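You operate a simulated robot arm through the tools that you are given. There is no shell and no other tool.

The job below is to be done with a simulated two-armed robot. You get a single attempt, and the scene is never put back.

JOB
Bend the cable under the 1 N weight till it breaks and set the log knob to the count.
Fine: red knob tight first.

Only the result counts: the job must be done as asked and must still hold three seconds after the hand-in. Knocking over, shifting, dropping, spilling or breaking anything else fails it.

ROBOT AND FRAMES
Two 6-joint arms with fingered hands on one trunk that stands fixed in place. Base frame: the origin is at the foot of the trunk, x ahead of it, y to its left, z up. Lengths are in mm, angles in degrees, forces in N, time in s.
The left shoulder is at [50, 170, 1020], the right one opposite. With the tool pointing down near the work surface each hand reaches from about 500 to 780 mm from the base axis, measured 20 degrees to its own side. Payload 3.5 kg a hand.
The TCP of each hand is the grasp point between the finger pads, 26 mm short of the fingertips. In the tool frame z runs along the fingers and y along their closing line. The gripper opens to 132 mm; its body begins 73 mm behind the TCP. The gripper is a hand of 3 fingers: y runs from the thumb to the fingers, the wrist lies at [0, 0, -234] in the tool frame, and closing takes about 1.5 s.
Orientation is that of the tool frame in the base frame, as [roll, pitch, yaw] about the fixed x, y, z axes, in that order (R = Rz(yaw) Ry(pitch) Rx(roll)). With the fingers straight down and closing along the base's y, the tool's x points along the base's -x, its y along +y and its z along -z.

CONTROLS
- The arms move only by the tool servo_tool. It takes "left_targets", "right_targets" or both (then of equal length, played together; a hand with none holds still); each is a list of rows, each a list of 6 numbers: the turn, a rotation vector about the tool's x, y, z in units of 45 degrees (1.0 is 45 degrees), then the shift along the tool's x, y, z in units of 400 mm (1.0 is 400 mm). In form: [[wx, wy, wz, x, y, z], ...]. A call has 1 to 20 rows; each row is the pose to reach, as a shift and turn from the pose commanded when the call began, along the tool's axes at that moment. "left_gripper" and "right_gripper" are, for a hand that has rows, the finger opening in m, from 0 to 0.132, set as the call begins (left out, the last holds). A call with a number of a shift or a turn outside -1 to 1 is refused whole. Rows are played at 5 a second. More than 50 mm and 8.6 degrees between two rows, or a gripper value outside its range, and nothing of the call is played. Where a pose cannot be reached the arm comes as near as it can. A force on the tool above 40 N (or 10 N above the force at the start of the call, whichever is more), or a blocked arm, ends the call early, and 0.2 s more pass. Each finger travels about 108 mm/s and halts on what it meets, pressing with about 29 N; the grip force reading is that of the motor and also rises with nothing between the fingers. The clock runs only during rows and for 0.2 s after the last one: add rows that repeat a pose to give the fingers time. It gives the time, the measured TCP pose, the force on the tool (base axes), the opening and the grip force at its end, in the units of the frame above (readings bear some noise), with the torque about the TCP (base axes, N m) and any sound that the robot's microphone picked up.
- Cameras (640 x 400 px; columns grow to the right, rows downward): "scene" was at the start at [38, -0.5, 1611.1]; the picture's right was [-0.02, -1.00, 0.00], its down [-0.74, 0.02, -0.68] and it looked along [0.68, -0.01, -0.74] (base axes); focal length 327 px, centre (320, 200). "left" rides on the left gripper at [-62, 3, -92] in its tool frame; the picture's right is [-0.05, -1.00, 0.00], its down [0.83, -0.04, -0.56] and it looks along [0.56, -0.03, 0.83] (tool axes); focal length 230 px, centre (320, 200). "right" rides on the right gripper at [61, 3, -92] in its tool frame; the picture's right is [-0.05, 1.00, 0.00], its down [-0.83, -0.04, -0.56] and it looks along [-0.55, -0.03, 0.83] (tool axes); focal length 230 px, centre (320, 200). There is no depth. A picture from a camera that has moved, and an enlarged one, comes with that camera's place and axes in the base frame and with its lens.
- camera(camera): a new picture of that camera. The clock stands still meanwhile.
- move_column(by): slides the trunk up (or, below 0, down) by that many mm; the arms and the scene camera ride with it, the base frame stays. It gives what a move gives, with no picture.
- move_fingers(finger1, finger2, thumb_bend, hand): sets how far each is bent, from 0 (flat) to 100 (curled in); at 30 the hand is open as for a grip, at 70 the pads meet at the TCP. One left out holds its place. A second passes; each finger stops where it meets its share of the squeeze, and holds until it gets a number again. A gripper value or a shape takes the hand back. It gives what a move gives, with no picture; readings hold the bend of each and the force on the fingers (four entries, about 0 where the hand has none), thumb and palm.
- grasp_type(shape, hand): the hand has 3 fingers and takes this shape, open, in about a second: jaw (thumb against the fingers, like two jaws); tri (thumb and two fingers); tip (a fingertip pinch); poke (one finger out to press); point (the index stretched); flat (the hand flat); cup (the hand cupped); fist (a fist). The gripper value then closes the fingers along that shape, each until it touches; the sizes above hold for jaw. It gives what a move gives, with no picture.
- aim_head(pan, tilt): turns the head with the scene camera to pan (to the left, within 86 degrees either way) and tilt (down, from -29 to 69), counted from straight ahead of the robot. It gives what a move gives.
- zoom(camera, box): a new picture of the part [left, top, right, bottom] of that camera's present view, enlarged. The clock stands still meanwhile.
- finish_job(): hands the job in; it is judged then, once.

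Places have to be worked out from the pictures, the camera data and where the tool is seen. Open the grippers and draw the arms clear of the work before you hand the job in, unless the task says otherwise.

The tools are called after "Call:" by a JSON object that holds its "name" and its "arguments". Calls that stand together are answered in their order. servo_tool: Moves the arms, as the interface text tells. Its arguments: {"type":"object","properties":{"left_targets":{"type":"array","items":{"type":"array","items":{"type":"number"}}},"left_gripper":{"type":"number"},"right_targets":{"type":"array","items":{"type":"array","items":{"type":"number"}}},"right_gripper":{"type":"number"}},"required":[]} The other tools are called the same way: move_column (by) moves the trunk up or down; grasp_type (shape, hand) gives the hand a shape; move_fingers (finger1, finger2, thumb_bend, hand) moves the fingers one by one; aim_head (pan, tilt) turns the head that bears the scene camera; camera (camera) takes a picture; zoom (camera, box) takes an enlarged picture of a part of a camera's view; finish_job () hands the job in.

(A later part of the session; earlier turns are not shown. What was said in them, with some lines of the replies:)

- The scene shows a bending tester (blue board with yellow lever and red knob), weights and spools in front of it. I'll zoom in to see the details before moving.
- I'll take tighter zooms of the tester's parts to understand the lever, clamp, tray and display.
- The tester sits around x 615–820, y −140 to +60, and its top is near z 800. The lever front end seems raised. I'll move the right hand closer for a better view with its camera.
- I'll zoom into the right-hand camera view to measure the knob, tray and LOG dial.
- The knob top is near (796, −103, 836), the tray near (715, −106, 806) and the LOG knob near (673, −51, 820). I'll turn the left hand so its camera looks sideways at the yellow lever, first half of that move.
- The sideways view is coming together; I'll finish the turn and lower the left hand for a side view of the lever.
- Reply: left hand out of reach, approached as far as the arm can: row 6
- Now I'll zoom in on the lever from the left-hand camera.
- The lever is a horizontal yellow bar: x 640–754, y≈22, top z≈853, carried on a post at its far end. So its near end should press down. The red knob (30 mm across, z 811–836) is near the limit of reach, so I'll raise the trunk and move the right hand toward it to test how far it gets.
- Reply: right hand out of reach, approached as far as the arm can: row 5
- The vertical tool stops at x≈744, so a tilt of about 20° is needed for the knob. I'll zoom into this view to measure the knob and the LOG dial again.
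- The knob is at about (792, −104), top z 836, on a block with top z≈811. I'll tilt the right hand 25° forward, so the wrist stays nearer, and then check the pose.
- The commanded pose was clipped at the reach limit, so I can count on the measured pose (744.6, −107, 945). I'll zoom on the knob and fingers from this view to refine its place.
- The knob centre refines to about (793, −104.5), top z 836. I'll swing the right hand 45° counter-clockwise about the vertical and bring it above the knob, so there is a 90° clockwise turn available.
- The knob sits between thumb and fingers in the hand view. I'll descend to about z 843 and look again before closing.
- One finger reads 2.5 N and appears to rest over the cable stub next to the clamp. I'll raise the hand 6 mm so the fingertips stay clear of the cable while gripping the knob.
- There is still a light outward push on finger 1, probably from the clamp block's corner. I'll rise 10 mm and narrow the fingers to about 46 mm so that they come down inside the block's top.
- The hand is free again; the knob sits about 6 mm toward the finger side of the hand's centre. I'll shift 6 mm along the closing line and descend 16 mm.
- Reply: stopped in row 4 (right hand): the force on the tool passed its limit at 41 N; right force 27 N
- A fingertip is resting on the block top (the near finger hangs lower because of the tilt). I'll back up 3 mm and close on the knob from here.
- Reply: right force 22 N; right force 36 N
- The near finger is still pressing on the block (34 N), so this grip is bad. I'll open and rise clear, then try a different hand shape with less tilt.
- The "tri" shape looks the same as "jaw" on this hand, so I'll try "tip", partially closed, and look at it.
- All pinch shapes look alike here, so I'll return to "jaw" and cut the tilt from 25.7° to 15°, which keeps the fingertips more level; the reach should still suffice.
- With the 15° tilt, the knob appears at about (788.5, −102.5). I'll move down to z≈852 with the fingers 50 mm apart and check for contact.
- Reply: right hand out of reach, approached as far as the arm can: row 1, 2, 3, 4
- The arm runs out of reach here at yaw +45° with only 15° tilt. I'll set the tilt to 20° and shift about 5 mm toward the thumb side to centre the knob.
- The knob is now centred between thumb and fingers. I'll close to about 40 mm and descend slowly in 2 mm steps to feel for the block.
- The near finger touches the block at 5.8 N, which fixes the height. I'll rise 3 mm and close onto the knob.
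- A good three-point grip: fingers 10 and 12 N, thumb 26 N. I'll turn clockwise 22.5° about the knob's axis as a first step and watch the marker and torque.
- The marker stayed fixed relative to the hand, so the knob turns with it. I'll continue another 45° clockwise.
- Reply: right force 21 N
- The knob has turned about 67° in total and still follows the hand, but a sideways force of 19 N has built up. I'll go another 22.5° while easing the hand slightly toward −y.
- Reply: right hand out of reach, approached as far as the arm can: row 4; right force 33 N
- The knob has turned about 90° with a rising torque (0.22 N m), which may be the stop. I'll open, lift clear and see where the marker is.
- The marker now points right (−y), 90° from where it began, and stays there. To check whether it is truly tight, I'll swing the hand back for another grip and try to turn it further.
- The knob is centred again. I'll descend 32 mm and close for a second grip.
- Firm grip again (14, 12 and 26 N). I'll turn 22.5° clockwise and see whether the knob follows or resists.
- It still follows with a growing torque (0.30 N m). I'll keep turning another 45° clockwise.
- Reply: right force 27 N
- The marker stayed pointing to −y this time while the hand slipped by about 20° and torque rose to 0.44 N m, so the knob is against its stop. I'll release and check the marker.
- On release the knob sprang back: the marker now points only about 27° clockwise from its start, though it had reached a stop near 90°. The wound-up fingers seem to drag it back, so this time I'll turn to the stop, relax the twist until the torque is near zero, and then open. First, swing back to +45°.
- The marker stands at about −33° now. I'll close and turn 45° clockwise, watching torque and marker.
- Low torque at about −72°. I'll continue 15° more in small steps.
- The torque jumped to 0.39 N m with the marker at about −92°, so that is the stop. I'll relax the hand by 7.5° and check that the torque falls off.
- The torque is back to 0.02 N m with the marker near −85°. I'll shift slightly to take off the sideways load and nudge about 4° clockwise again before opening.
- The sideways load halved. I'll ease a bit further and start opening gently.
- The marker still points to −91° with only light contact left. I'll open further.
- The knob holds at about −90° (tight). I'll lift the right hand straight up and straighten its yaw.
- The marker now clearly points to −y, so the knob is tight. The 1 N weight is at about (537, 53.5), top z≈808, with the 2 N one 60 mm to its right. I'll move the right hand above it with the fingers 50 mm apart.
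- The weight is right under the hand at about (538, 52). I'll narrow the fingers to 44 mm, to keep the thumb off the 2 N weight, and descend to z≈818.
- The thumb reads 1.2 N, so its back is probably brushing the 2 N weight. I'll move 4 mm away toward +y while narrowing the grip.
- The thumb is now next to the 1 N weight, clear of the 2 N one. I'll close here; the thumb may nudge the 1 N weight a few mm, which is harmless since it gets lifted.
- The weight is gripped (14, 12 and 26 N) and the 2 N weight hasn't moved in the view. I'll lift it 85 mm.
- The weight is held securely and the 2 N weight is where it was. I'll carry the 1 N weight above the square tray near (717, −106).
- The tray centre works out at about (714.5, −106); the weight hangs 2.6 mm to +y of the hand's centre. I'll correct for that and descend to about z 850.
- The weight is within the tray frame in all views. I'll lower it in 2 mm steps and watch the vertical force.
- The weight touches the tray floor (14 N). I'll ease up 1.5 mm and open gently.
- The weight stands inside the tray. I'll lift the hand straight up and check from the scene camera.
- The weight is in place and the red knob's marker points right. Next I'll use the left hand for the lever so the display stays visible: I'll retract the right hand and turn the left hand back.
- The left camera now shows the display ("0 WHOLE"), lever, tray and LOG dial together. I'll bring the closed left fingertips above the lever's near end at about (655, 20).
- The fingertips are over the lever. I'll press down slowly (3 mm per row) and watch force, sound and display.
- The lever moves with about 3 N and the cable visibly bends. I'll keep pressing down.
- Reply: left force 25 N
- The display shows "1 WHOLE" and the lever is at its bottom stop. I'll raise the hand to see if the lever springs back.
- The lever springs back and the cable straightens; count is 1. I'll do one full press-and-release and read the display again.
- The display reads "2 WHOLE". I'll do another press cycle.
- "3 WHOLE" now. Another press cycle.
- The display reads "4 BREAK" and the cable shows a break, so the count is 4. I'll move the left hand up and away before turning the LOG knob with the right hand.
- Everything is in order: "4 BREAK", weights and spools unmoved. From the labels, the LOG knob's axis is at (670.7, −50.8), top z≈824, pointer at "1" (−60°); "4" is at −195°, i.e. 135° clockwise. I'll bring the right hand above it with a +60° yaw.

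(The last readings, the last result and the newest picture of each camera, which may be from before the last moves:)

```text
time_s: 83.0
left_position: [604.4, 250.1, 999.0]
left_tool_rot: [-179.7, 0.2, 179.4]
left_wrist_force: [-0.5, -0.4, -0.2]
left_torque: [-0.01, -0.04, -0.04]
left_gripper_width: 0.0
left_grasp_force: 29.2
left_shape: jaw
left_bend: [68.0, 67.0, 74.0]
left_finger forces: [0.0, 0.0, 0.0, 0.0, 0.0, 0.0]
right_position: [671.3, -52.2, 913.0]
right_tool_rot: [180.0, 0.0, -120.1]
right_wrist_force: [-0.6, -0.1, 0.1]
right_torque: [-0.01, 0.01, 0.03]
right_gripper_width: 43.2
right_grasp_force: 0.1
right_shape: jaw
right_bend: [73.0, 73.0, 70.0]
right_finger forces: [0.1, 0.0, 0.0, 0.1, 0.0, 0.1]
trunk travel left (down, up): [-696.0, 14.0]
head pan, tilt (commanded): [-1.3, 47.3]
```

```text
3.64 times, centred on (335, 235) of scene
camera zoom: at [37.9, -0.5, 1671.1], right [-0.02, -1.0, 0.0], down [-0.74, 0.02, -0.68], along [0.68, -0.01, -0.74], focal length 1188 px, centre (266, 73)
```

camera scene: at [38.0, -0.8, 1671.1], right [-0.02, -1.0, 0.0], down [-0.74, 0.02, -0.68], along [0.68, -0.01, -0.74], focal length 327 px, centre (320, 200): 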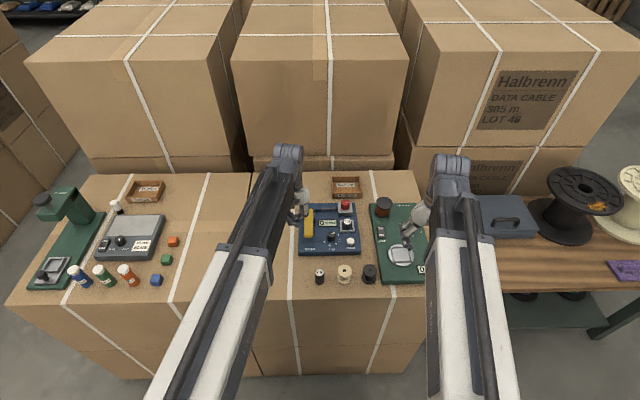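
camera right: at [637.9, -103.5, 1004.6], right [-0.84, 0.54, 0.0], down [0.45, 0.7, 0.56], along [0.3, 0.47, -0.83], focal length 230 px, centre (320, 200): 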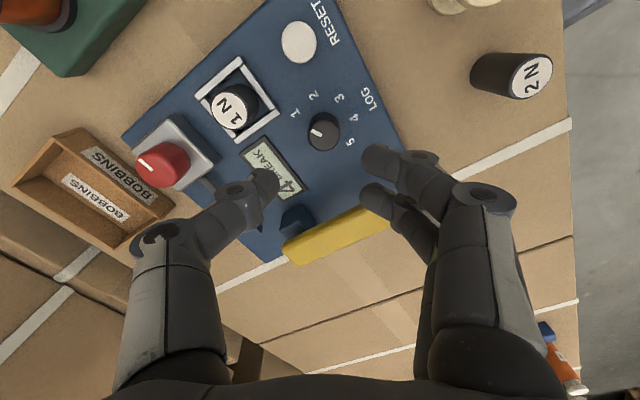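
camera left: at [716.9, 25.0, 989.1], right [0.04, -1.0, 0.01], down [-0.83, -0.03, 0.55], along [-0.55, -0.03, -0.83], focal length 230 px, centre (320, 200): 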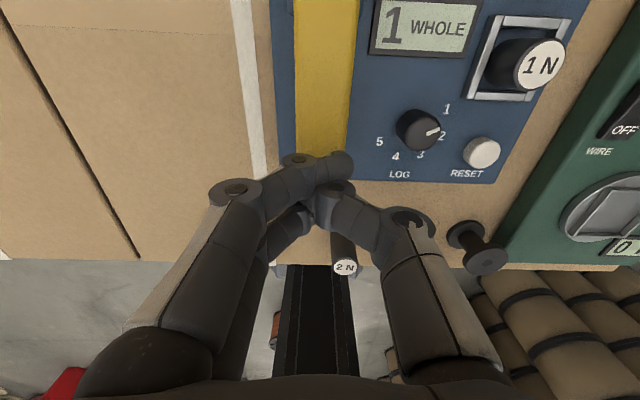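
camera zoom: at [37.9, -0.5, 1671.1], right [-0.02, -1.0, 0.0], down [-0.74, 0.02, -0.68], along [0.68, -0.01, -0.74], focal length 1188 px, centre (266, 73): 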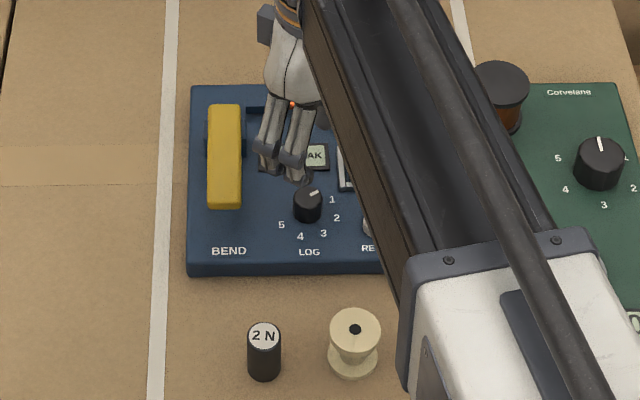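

The hand is right over the LOG knob. I'll descend to about z 842 with the fingers 40 mm apart, and look.

Call:
{"name": "servo_tool", "arguments": {"right_targets": [[0, 0, 0, -0.0023, 0.003, 0], [0, 0, 0, -0.0023, 0.003, 0.06], [0, 0, 0, -0.0023, 0.003, 0.12], [0, 0, 0, -0.0023, 0.003, 0.15], [0, 0, 0, -0.0023, 0.003, 0.1775], [0, 0, 0, -0.0023, 0.003, 0.1775]], "right_gripper": 0.04}}

Call:
{"name": "zoom", "arguments": {"camera": "right", "box": [200, 80, 440, 260]}}

Call:
{"name": "zoom", "arguments": {"camera": "scene", "box": [305, 190, 365, 250]}}

```text
time_s: 84.4
left_position: [603.8, 251.9, 999.0]
left_tool_rot: [-179.7, 0.1, 179.3]
left_wrist_force: [0.0, -0.1, 0.0]
left_torque: [0.02, -0.02, -0.04]
left_gripper_width: 0.0
left_grasp_force: 28.8
left_shape: jaw
left_bend: [68.0, 67.0, 74.0]
left_finger forces: [0.1, 0.0, 0.1, 0.0, 0.0, 0.1]
right_position: [670.8, -49.2, 840.6]
right_tool_rot: [-180.0, 0.0, -120.0]
right_wrist_force: [1.0, -0.8, 0.0]
right_torque: [0.01, 0.01, -0.02]
right_gripper_width: 40.5
right_grasp_force: 0.2
right_shape: jaw
right_bend: [73.0, 73.0, 70.0]
right_finger forces: [0.1, 0.1, 0.0, 0.1, 0.0, 0.0]
trunk travel left (down, up): [-696.0, 14.0]
head pan, tilt (commanded): [-1.3, 47.3]
```

```text
2.22 times, centred on (320, 170) of right
camera zoom: at [637.2, -102.0, 932.9], right [-0.84, 0.54, 0.0], down [0.45, 0.7, 0.56], along [0.3, 0.47, -0.83], focal length 511 px, centre (320, 267)
```

zoom: 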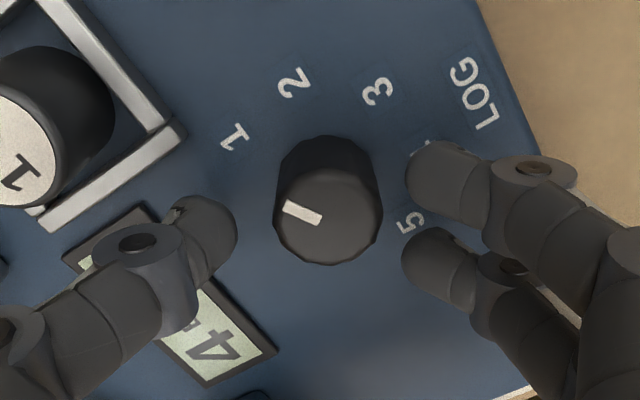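

```text
6.67 times, centred on (335, 220) of scene
camera zoom: at [38.0, -0.5, 1671.1], right [-0.02, -1.0, 0.0], down [-0.74, 0.02, -0.68], along [0.68, -0.01, -0.74], focal length 2178 px, centre (220, 67)
```

zoom: 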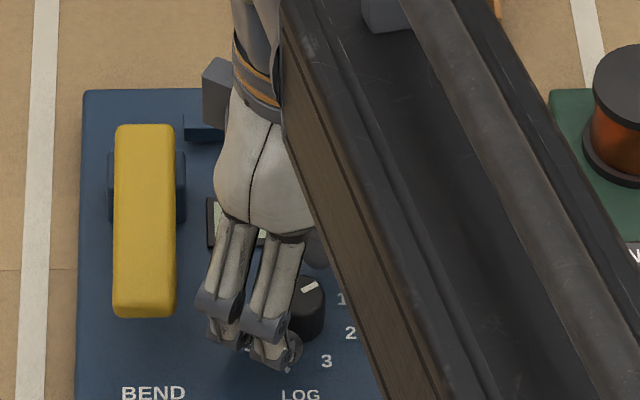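

The knob is nearly centred; I'll nudge 2–3 mm, descend another 3 mm and close on it.

Call:
{"name": "servo_tool", "arguments": {"right_targets": [[0, 0, 0, 0.006, 0.004, 0.004], [0, 0, 0, 0.006, 0.004, 0.0075], [0, 0, 0, 0.006, 0.004, 0.0075]]}}

Call:
{"name": "servo_tool", "arguments": {"right_targets": [[0, 0, 0, 0, 0, 0], [0, 0, 0, 0, 0, 0], [0, 0, 0, 0, 0, 0], [0, 0, 0, 0, 0, 0], [0, 0, 0, 0, 0, 0]], "right_gripper": 0.0}}

Call:
{"name": "zoom", "arguments": {"camera": "right", "box": [200, 80, 440, 260]}}

```text
time_s: 85.2
left_position: [604.7, 249.5, 998.1]
left_tool_rot: [-179.7, 0.1, 179.3]
left_wrist_force: [1.1, 0.3, 0.1]
left_torque: [0.0, -0.06, 0.01]
left_gripper_width: 0.1
left_grasp_force: 29.0
left_shape: jaw
left_bend: [68.0, 67.0, 74.0]
left_finger forces: [0.0, 0.1, 0.0, 0.1, 0.0, 0.0]
right_position: [667.8, -50.9, 837.5]
right_tool_rot: [-180.0, 0.1, -120.0]
right_wrist_force: [-0.4, 0.3, 0.5]
right_torque: [-0.02, -0.01, 0.02]
right_gripper_width: 40.4
right_grasp_force: 0.1
right_shape: jaw
right_bend: [73.0, 73.0, 70.0]
right_finger forces: [0.1, 0.1, 0.0, 0.0, 0.1, 0.0]
trunk travel left (down, up): [-696.0, 14.0]
head pan, tilt (commanded): [-1.3, 47.3]
```

```text
time_s: 86.4
left_position: [604.3, 251.0, 998.8]
left_tool_rot: [-179.8, 0.1, 179.3]
left_wrist_force: [-0.2, -0.3, -0.4]
left_torque: [-0.01, 0.0, -0.03]
left_gripper_width: 0.0
left_grasp_force: 29.3
left_shape: jaw
left_bend: [68.0, 67.0, 74.0]
left_finger forces: [0.0, 0.1, 0.0, 0.0, 0.0, 0.0]
right_position: [668.7, -52.2, 837.0]
right_tool_rot: [-180.0, 0.0, -119.9]
right_wrist_force: [0.7, 1.4, -2.9]
right_torque: [0.03, 0.0, 0.01]
right_gripper_width: 15.0
right_grasp_force: 29.1
right_shape: jaw
right_bend: [72.0, 72.0, 70.0]
right_finger forces: [13.8, 12.5, 0.0, 0.0, 25.8, 0.0]
trunk travel left (down, up): [-696.0, 14.0]
head pan, tilt (commanded): [-1.3, 47.3]
```

```text
2.22 times, centred on (320, 170) of right
camera zoom: at [635.0, -103.2, 930.1], right [-0.84, 0.54, 0.0], down [0.45, 0.7, 0.56], along [0.3, 0.47, -0.83], focal length 511 px, centre (320, 267)
```

zoom: 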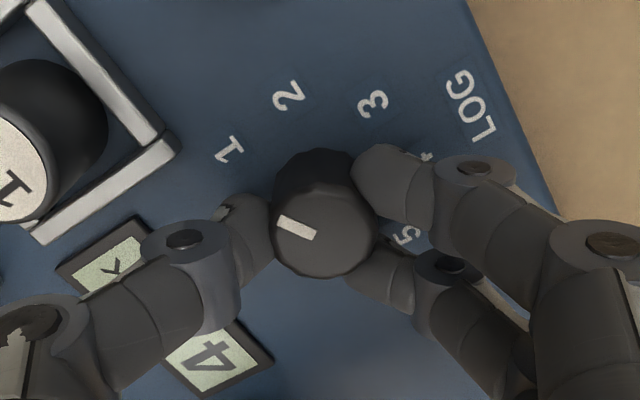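

A balanced grip with almost no side load. I'll turn 45° clockwise (toward "2") and check.

Call:
{"name": "servo_tool", "arguments": {"right_targets": [[0, 0, 0.1667, 0, 0, 0], [0, 0, 0.3333, 0, 0, 0], [0, 0, 0.5, 0, 0, 0], [0, 0, 0.6667, 0, 0, 0], [0, 0, 0.8333, 0, 0, 0], [0, 0, 1.0, 0, 0, 0]]}}

Call:
{"name": "zoom", "arguments": {"camera": "right", "box": [200, 80, 440, 260]}}

```text
time_s: 87.8
left_position: [603.5, 249.1, 999.0]
left_tool_rot: [-179.7, 0.1, 179.3]
left_wrist_force: [0.3, -0.3, -0.3]
left_torque: [0.02, -0.03, 0.0]
left_gripper_width: 0.0
left_grasp_force: 29.2
left_shape: jaw
left_bend: [68.0, 67.0, 74.0]
left_finger forces: [0.1, 0.0, 0.0, 0.0, 0.0, 0.0]
right_position: [668.0, -52.7, 837.4]
right_tool_rot: [179.9, 0.0, -165.1]
right_wrist_force: [4.3, -4.8, -0.2]
right_torque: [-0.04, -0.06, 0.01]
right_gripper_width: 15.3
right_grasp_force: 29.0
right_shape: jaw
right_bend: [72.0, 72.0, 70.0]
right_finger forces: [13.2, 12.7, 0.1, 0.1, 30.5, 0.0]
trunk travel left (down, up): [-696.0, 14.0]
head pan, tilt (commanded): [-1.3, 47.3]
```

```text
2.22 times, centred on (320, 170) of right
camera zoom: at [608.4, -65.2, 930.0], right [-0.21, 0.98, 0.0], down [0.81, 0.17, 0.56], along [0.54, 0.11, -0.83], focal length 511 px, centre (320, 267)
```

zoom: 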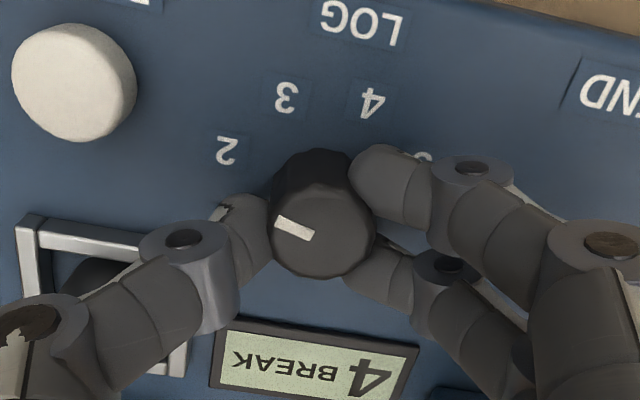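

The knob follows. I'll turn another 45° clockwise with a slight ease of the side load.

Call:
{"name": "servo_tool", "arguments": {"right_targets": [[0, 0, 0.1667, -0.0003, -0.0005, 0], [0, 0, 0.3333, -0.0006, -0.001, 0], [0, 0, 0.5, -0.0009, -0.0015, 0], [0, 0, 0.6667, -0.0012, -0.002, 0], [0, 0, 0.8333, -0.0015, -0.0025, 0], [0, 0, 1.0, -0.0018, -0.003, 0]]}}

Call:
{"name": "zoom", "arguments": {"camera": "right", "box": [200, 80, 440, 260]}}

```text
time_s: 89.2
left_position: [603.8, 250.1, 998.9]
left_tool_rot: [-179.7, 0.1, 179.3]
left_wrist_force: [0.8, 0.7, -0.1]
left_torque: [-0.02, -0.01, 0.01]
left_gripper_width: 0.3
left_grasp_force: 28.9
left_shape: jaw
left_bend: [68.0, 67.0, 74.0]
left_finger forces: [0.0, 0.0, 0.0, 0.0, 0.1, 0.1]
right_position: [669.6, -52.7, 838.0]
right_tool_rot: [-180.0, -0.1, 149.9]
right_wrist_force: [-1.6, -9.0, -0.6]
right_torque: [-0.22, 0.02, 0.06]
right_gripper_width: 15.2
right_grasp_force: 28.5
right_shape: jaw
right_bend: [72.0, 72.0, 70.0]
right_finger forces: [12.8, 12.7, 0.1, 0.0, 32.7, 0.0]
trunk travel left (down, up): [-696.0, 14.0]
head pan, tilt (commanded): [-1.3, 47.3]
```

```text
2.22 times, centred on (320, 170) of right
camera zoom: at [617.2, -19.8, 930.1], right [0.55, 0.84, 0.0], down [0.7, -0.45, 0.55], along [0.46, -0.3, -0.83], focal length 511 px, centre (320, 267)
```

zoom: 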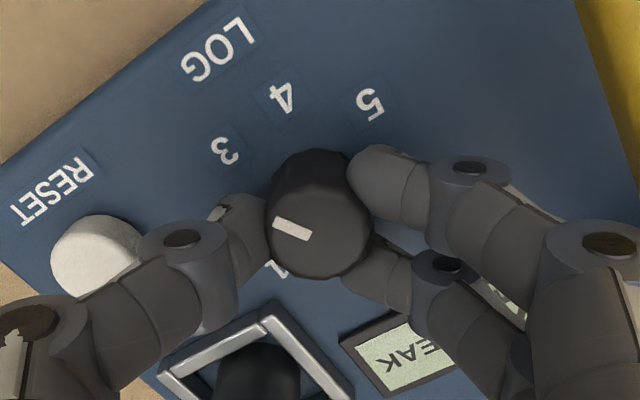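

The pointer should be at "3" now. I'll turn the last 45° to "4".

Call:
{"name": "servo_tool", "arguments": {"right_targets": [[0, 0, 0.1667, -0.0003, -0.0006, 0], [0, 0, 0.3333, -0.0006, -0.0012, 0], [0, 0, 0.5, -0.0009, -0.0018, 0], [0, 0, 0.6667, -0.0012, -0.0024, 0], [0, 0, 0.8333, -0.0015, -0.0028, 0], [0, 0, 1.0, -0.0018, -0.003, 0]]}}

Call:
{"name": "zoom", "arguments": {"camera": "right", "box": [200, 80, 440, 260]}}

Call:
{"name": "zoom", "arguments": {"camera": "scene", "box": [305, 190, 365, 250]}}

```text
time_s: 90.6
left_position: [604.0, 249.6, 999.9]
left_tool_rot: [-179.6, 0.1, 179.3]
left_wrist_force: [-0.1, -0.2, -0.3]
left_torque: [0.0, 0.0, -0.03]
left_gripper_width: 0.0
left_grasp_force: 29.3
left_shape: jaw
left_bend: [68.0, 67.0, 74.0]
left_finger forces: [0.0, 0.1, 0.0, 0.0, 0.1, 0.0]
right_position: [668.3, -53.9, 837.9]
right_tool_rot: [179.9, 0.0, 104.9]
right_wrist_force: [-9.5, -6.4, -4.5]
right_torque: [-0.12, 0.2, 0.04]
right_gripper_width: 15.1
right_grasp_force: 29.0
right_shape: jaw
right_bend: [72.0, 72.0, 70.0]
right_finger forces: [12.3, 11.8, 0.1, 0.0, 33.2, 0.0]
trunk travel left (down, up): [-696.0, 14.0]
head pan, tilt (commanded): [-1.3, 47.3]
```

```text
2.22 times, centred on (320, 170) of right
camera zoom: at [655.7, 5.9, 930.3], right [0.98, 0.21, 0.0], down [0.17, -0.81, 0.55], along [0.11, -0.54, -0.83], focal length 511 px, centre (320, 267)
```

zoom: 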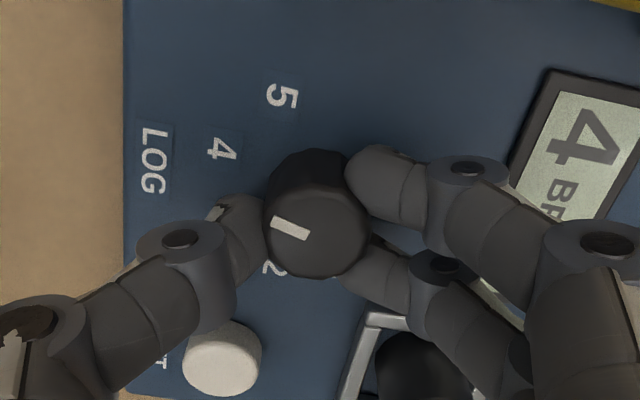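

```text
6.67 times, centred on (335, 220) of scene
camera zoom: at [37.3, -1.1, 1671.1], right [-0.02, -1.0, 0.0], down [-0.73, 0.02, -0.68], along [0.68, -0.01, -0.74], focal length 2178 px, centre (220, 67)
```

zoom: 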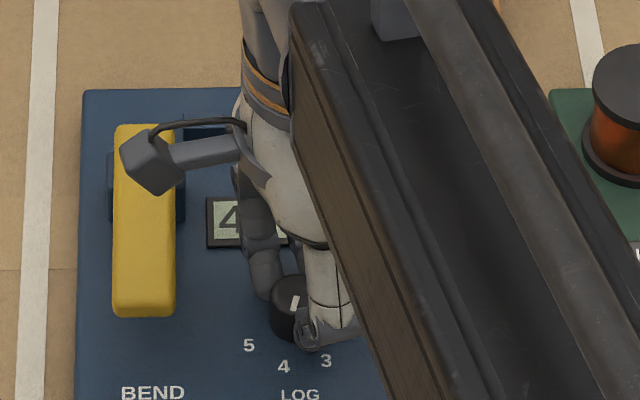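

The pointer measures at about "4" (−195°, allowing for the same viewing bias as at the start). I'll ease off the side load and open gently, as with the red knob.

Call:
{"name": "servo_tool", "arguments": {"right_targets": [[0, 0, 0, -0.0012, -0.0034, 0], [0, 0, 0, -0.0012, -0.0034, 0]]}}

Call:
{"name": "servo_tool", "arguments": {"right_targets": [[0, 0, 0, 0, 0, 0], [0, 0, 0, 0, 0, 0]], "right_gripper": 0.018}}

Call:
{"name": "zoom", "arguments": {"camera": "right", "box": [200, 80, 440, 260]}}

```text
time_s: 91.2
left_position: [603.1, 250.0, 999.1]
left_tool_rot: [-179.7, 0.1, 179.2]
left_wrist_force: [-0.1, 0.0, -0.1]
left_torque: [0.03, -0.04, 0.01]
left_gripper_width: 0.0
left_grasp_force: 29.0
left_shape: jaw
left_bend: [68.0, 67.0, 74.0]
left_finger forces: [0.0, 0.0, 0.0, 0.1, 0.1, 0.1]
right_position: [667.7, -54.3, 836.9]
right_tool_rot: [-179.9, -0.1, 105.0]
right_wrist_force: [-6.3, -0.6, -6.3]
right_torque: [0.0, 0.17, 0.03]
right_gripper_width: 14.6
right_grasp_force: 29.0
right_shape: jaw
right_bend: [72.0, 72.0, 70.0]
right_finger forces: [14.9, 11.0, 0.0, 0.0, 29.9, 0.1]
trunk travel left (down, up): [-696.0, 14.0]
head pan, tilt (commanded): [-1.3, 47.3]
```

```text
time_s: 91.8
left_position: [603.3, 251.0, 999.0]
left_tool_rot: [-179.7, 0.1, 179.4]
left_wrist_force: [-0.2, 0.4, -1.2]
left_torque: [-0.01, 0.0, 0.01]
left_gripper_width: 0.3
left_grasp_force: 29.2
left_shape: jaw
left_bend: [68.0, 67.0, 74.0]
left_finger forces: [0.1, 0.0, 0.0, 0.0, 0.0, 0.1]
right_position: [668.7, -54.8, 839.0]
right_tool_rot: [180.0, 0.0, 105.0]
right_wrist_force: [-2.7, 0.4, 0.0]
right_torque: [0.03, 0.09, 0.01]
right_gripper_width: 18.6
right_grasp_force: 0.1
right_shape: jaw
right_bend: [72.0, 72.0, 70.0]
right_finger forces: [0.4, 0.0, 0.0, 0.1, 2.2, 0.1]
trunk travel left (down, up): [-696.0, 14.0]
head pan, tilt (commanded): [-1.3, 47.3]
```

```text
2.22 times, centred on (320, 170) of right
camera zoom: at [655.7, 5.0, 931.2], right [0.98, 0.21, 0.0], down [0.17, -0.81, 0.56], along [0.12, -0.54, -0.83], focal length 511 px, centre (320, 267)
```

zoom: 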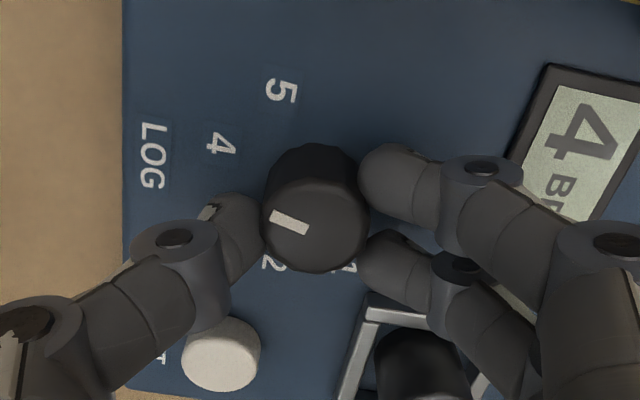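

Only light thumb contact remains. I'll open fully to about 40 mm and look.

Call:
{"name": "servo_tool", "arguments": {"right_targets": [[0, 0, 0, 0, 0, 0], [0, 0, 0, 0, 0, 0]], "right_gripper": 0.026}}

Call:
{"name": "servo_tool", "arguments": {"right_targets": [[0, 0, 0, 0, 0, 0], [0, 0, 0, 0, 0, 0]], "right_gripper": 0.04}}

Call:
{"name": "zoom", "arguments": {"camera": "right", "box": [200, 80, 440, 260]}}

```text
time_s: 92.4
left_position: [604.0, 249.9, 999.5]
left_tool_rot: [-179.6, 0.1, 179.3]
left_wrist_force: [0.1, -0.6, 0.3]
left_torque: [0.02, 0.0, 0.02]
left_gripper_width: 0.1
left_grasp_force: 29.0
left_shape: jaw
left_bend: [68.0, 67.0, 74.0]
left_finger forces: [0.0, 0.1, 0.0, 0.0, 0.0, 0.0]
right_position: [669.1, -55.7, 837.8]
right_tool_rot: [180.0, 0.0, 105.0]
right_wrist_force: [-0.5, 0.4, -0.4]
right_torque: [0.02, 0.02, -0.03]
right_gripper_width: 25.5
right_grasp_force: 0.1
right_shape: jaw
right_bend: [73.0, 73.0, 70.0]
right_finger forces: [0.0, 0.1, 0.0, 0.0, 0.1, 0.0]
trunk travel left (down, up): [-696.0, 14.0]
head pan, tilt (commanded): [-1.3, 47.3]
```

```text
time_s: 93.0
left_position: [604.9, 249.1, 998.4]
left_tool_rot: [-179.8, 0.1, 179.3]
left_wrist_force: [0.6, -0.3, 0.7]
left_torque: [-0.02, 0.0, -0.02]
left_gripper_width: 0.1
left_grasp_force: 28.7
left_shape: jaw
left_bend: [68.0, 67.0, 74.0]
left_finger forces: [0.0, 0.1, 0.0, 0.1, 0.0, 0.0]
right_position: [667.3, -56.7, 838.0]
right_tool_rot: [-179.9, 0.0, 104.9]
right_wrist_force: [-0.2, 0.3, -0.3]
right_torque: [-0.04, 0.01, 0.01]
right_gripper_width: 39.3
right_grasp_force: 0.0
right_shape: jaw
right_bend: [73.0, 73.0, 70.0]
right_finger forces: [0.0, 0.0, 0.0, 0.1, 0.1, 0.0]
trunk travel left (down, up): [-696.0, 14.0]
head pan, tilt (commanded): [-1.3, 47.3]
```

```text
2.22 times, centred on (320, 170) of right
camera zoom: at [655.3, 4.8, 930.4], right [0.98, 0.21, 0.0], down [0.17, -0.81, 0.56], along [0.12, -0.54, -0.83], focal length 511 px, centre (320, 267)
```

zoom: 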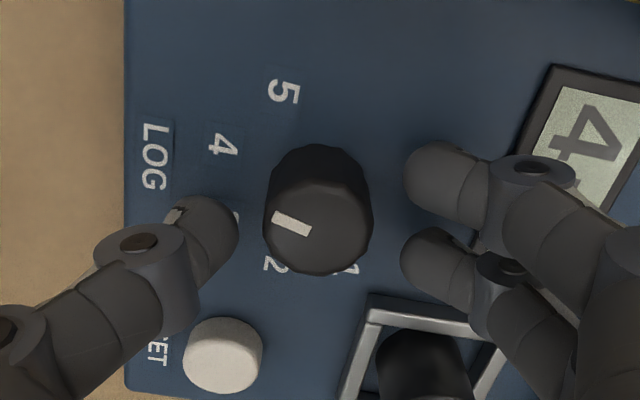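

The knob is released with the pointer still set. I'll lift straight up and retract the right hand, then check from the scene camera.

Call:
{"name": "servo_tool", "arguments": {"right_targets": [[0, 0, 0, 0, 0, -0.05], [0, 0, 0, 0, 0, -0.15], [0, 0, 0, 0, 0, -0.26], [0, 0, 0, -0.0665, -0.0739, -0.27], [0, 0, 0, -0.133, -0.1478, -0.28], [0, 0, 0, -0.1995, -0.2217, -0.29], [0, 0, 0, -0.266, -0.2957, -0.3], [0, 0, 0, -0.3325, -0.3696, -0.3], [0, 0, 0, -0.399, -0.4435, -0.3]]}}

Call:
{"name": "zoom", "arguments": {"camera": "scene", "box": [285, 180, 385, 290]}}

Call:
{"name": "zoom", "arguments": {"camera": "scene", "box": [320, 215, 365, 260]}}

Call:
{"name": "zoom", "arguments": {"camera": "scene", "box": [325, 185, 370, 225]}}

```text
time_s: 95.0
left_position: [604.9, 250.7, 1000.2]
left_tool_rot: [-179.7, 0.1, 179.3]
left_wrist_force: [-0.3, -0.5, -0.9]
left_torque: [0.02, 0.01, 0.02]
left_gripper_width: 0.0
left_grasp_force: 29.1
left_shape: jaw
left_bend: [68.0, 67.0, 74.0]
left_finger forces: [0.1, 0.0, 0.1, 0.0, 0.0, 0.0]
right_position: [537.8, -254.3, 958.5]
right_tool_rot: [-179.9, 0.0, 105.0]
right_wrist_force: [0.4, -0.4, -0.9]
right_torque: [0.02, 0.0, 0.01]
right_gripper_width: 39.9
right_grasp_force: 0.0
right_shape: jaw
right_bend: [73.0, 73.0, 70.0]
right_finger forces: [0.0, 0.1, 0.0, 0.0, 0.0, 0.1]
trunk travel left (down, up): [-696.0, 14.0]
head pan, tilt (commanded): [-1.3, 47.3]
```

```text
3.64 times, centred on (335, 235) of scene
camera zoom: at [37.8, -0.8, 1671.1], right [-0.02, -1.0, 0.0], down [-0.74, 0.02, -0.68], along [0.68, -0.01, -0.74], focal length 1188 px, centre (266, 73)
```

zoom: 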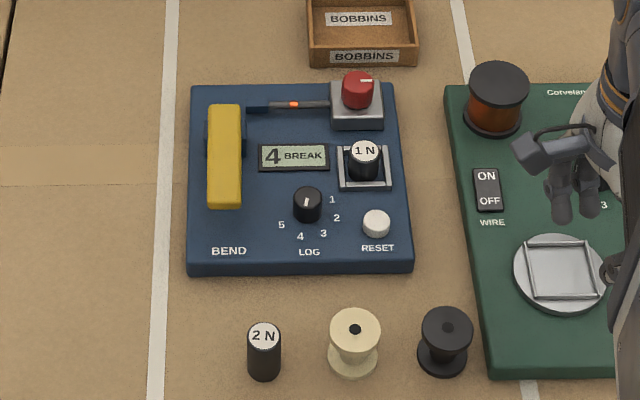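

```text
8.89 times, centred on (342, 238) of scene
camera zoom: at [37.8, -0.8, 1671.1], right [-0.02, -1.0, 0.0], down [-0.74, 0.02, -0.68], along [0.68, -0.01, -0.74], focal length 2905 px, centre (120, -133)
```

zoom: 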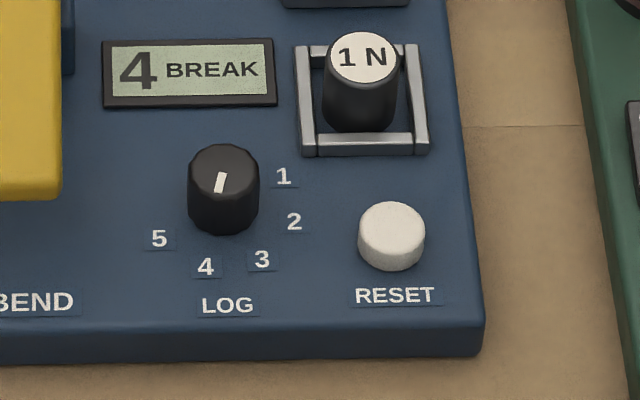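

```text
10.00 times, centred on (348, 205) of scene
camera zoom: at [37.8, -0.8, 1671.1], right [-0.02, -1.0, 0.0], down [-0.74, 0.02, -0.68], along [0.68, -0.01, -0.74], focal length 3268 px, centre (45, 150)
```

zoom: 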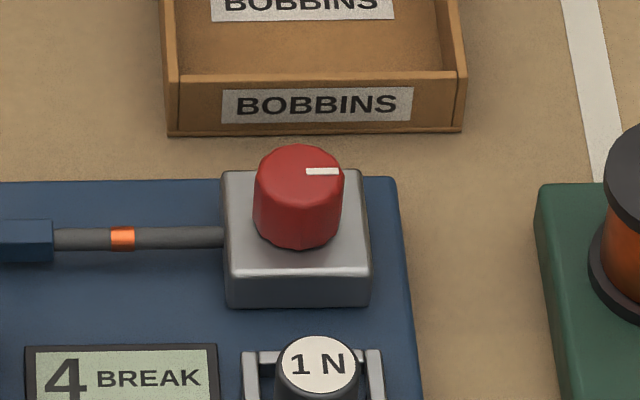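

The pointer computes to −195°, exactly at "4"; the display holds "4 BREAK", the red knob is tight, and the other objects are unmoved. I'll open both grippers and draw both arms up and back.

Call:
{"name": "servo_tool", "arguments": {"left_targets": [[0, 0, 0, 0.02, 0, -0.08], [0, 0, 0, 0.05, 0, -0.16], [0, 0, 0, 0.08, 0, -0.24], [0, 0, 0, 0.1, 0, -0.32], [0, 0, 0, 0.1, 0, -0.32], [0, 0, 0, 0.1, 0, -0.32]], "left_gripper": 0.132, "right_targets": [[0, 0, -0.1667, 0, 0, -0.08], [0, 0, -0.3333, 0, 0, -0.16], [0, 0, -0.5, 0, 0, -0.24], [0, 0, -0.6667, 0, 0, -0.32], [0, 0, -0.8333, 0, 0, -0.36], [0, 0, -1.0, 0, 0, -0.4]], "right_gripper": 0.132}}

Call:
{"name": "camera", "arguments": {"camera": "scene"}}

Call:
{"name": "zoom", "arguments": {"camera": "scene", "box": [285, 180, 445, 290]}}

```text
time_s: 96.4
left_position: [562.8, 253.3, 1125.6]
left_tool_rot: [-179.8, 0.0, 179.3]
left_wrist_force: [0.0, 0.4, 0.1]
left_torque: [-0.03, -0.01, -0.01]
left_gripper_width: 131.9
left_grasp_force: 0.1
left_shape: jaw
left_bend: [30.0, 30.0, 30.0]
left_finger forces: [0.0, 0.0, 0.0, 0.0, 0.1, 0.0]
right_position: [537.6, -255.6, 1117.2]
right_tool_rot: [180.0, 0.0, 150.0]
right_wrist_force: [0.5, -0.4, 0.1]
right_torque: [0.01, 0.0, -0.05]
right_gripper_width: 131.9
right_grasp_force: 0.1
right_shape: jaw
right_bend: [30.0, 30.0, 30.0]
right_finger forces: [0.0, 0.0, 0.0, 0.1, 0.1, 0.0]
trunk travel left (down, up): [-696.0, 14.0]
head pan, tilt (commanded): [-1.3, 47.3]
```

```text
taken
camera scene: at [37.9, -0.5, 1671.1], right [-0.02, -1.0, 0.0], down [-0.74, 0.02, -0.68], along [0.68, -0.01, -0.74], focal length 327 px, centre (320, 200)
```

scene: 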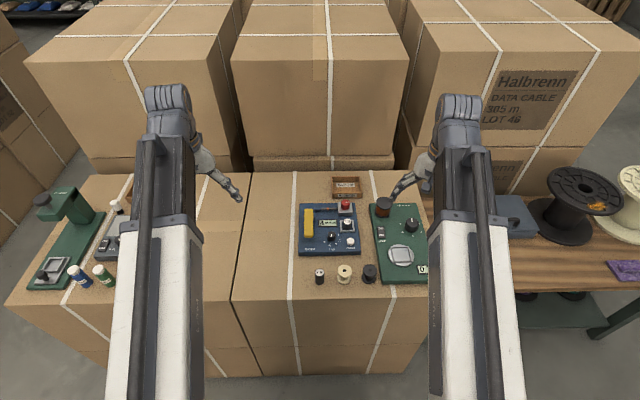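

```text
3.64 times, centred on (365, 235) of scene
camera zoom: at [37.9, -0.5, 1671.1], right [-0.02, -1.0, 0.0], down [-0.74, 0.02, -0.68], along [0.68, -0.01, -0.74], focal length 1188 px, centre (156, 73)
```

zoom: 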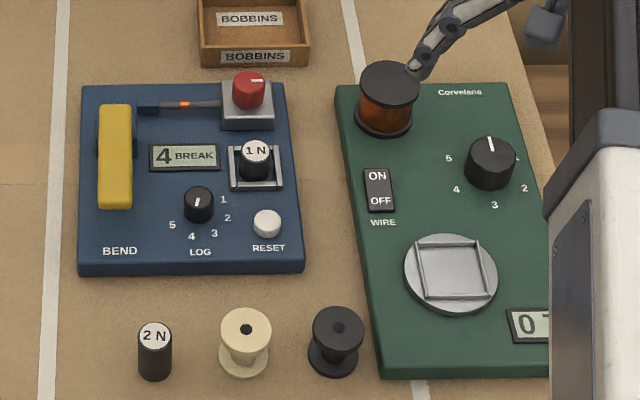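

The display holds "4 BREAK", the LOG pointer is at 4 and the red knob is tight. The 1 N weight sits in the tray, everything else is unmoved, and both hands are open and clear. I'm handing the job in.

Call:
{"name": "finish_job", "arguments": {}}

```text
The job is handed in.
```

I tightened the red knob, then bent the cable under the 1 N weight until it broke on the 4th bend. The LOG knob is set to 4, and the job has been handed in.

- **Red knob:** it is turned about 90° clockwise to its stop. It sprang back partway when I released it after the first attempts, so I turned it to the stop again and let go gently. It stayed there.
- **Bending:** I pressed the lever four times. The display counted 1, 2 and 3 as "WHOLE", then read "4 BREAK", and an orange break mark appeared on the cable.
- **LOG knob:** in the last camera check its pointer lines up with the 4.
- **Other items:** the thumb lightly touched the 2 N weight while I picked up the 1 N one. Before-and-after pictures show it in the same place, and nothing else in view looks disturbed.

The 1 N weight is still in the tray. Both grippers are open and the arms are clear of the work.
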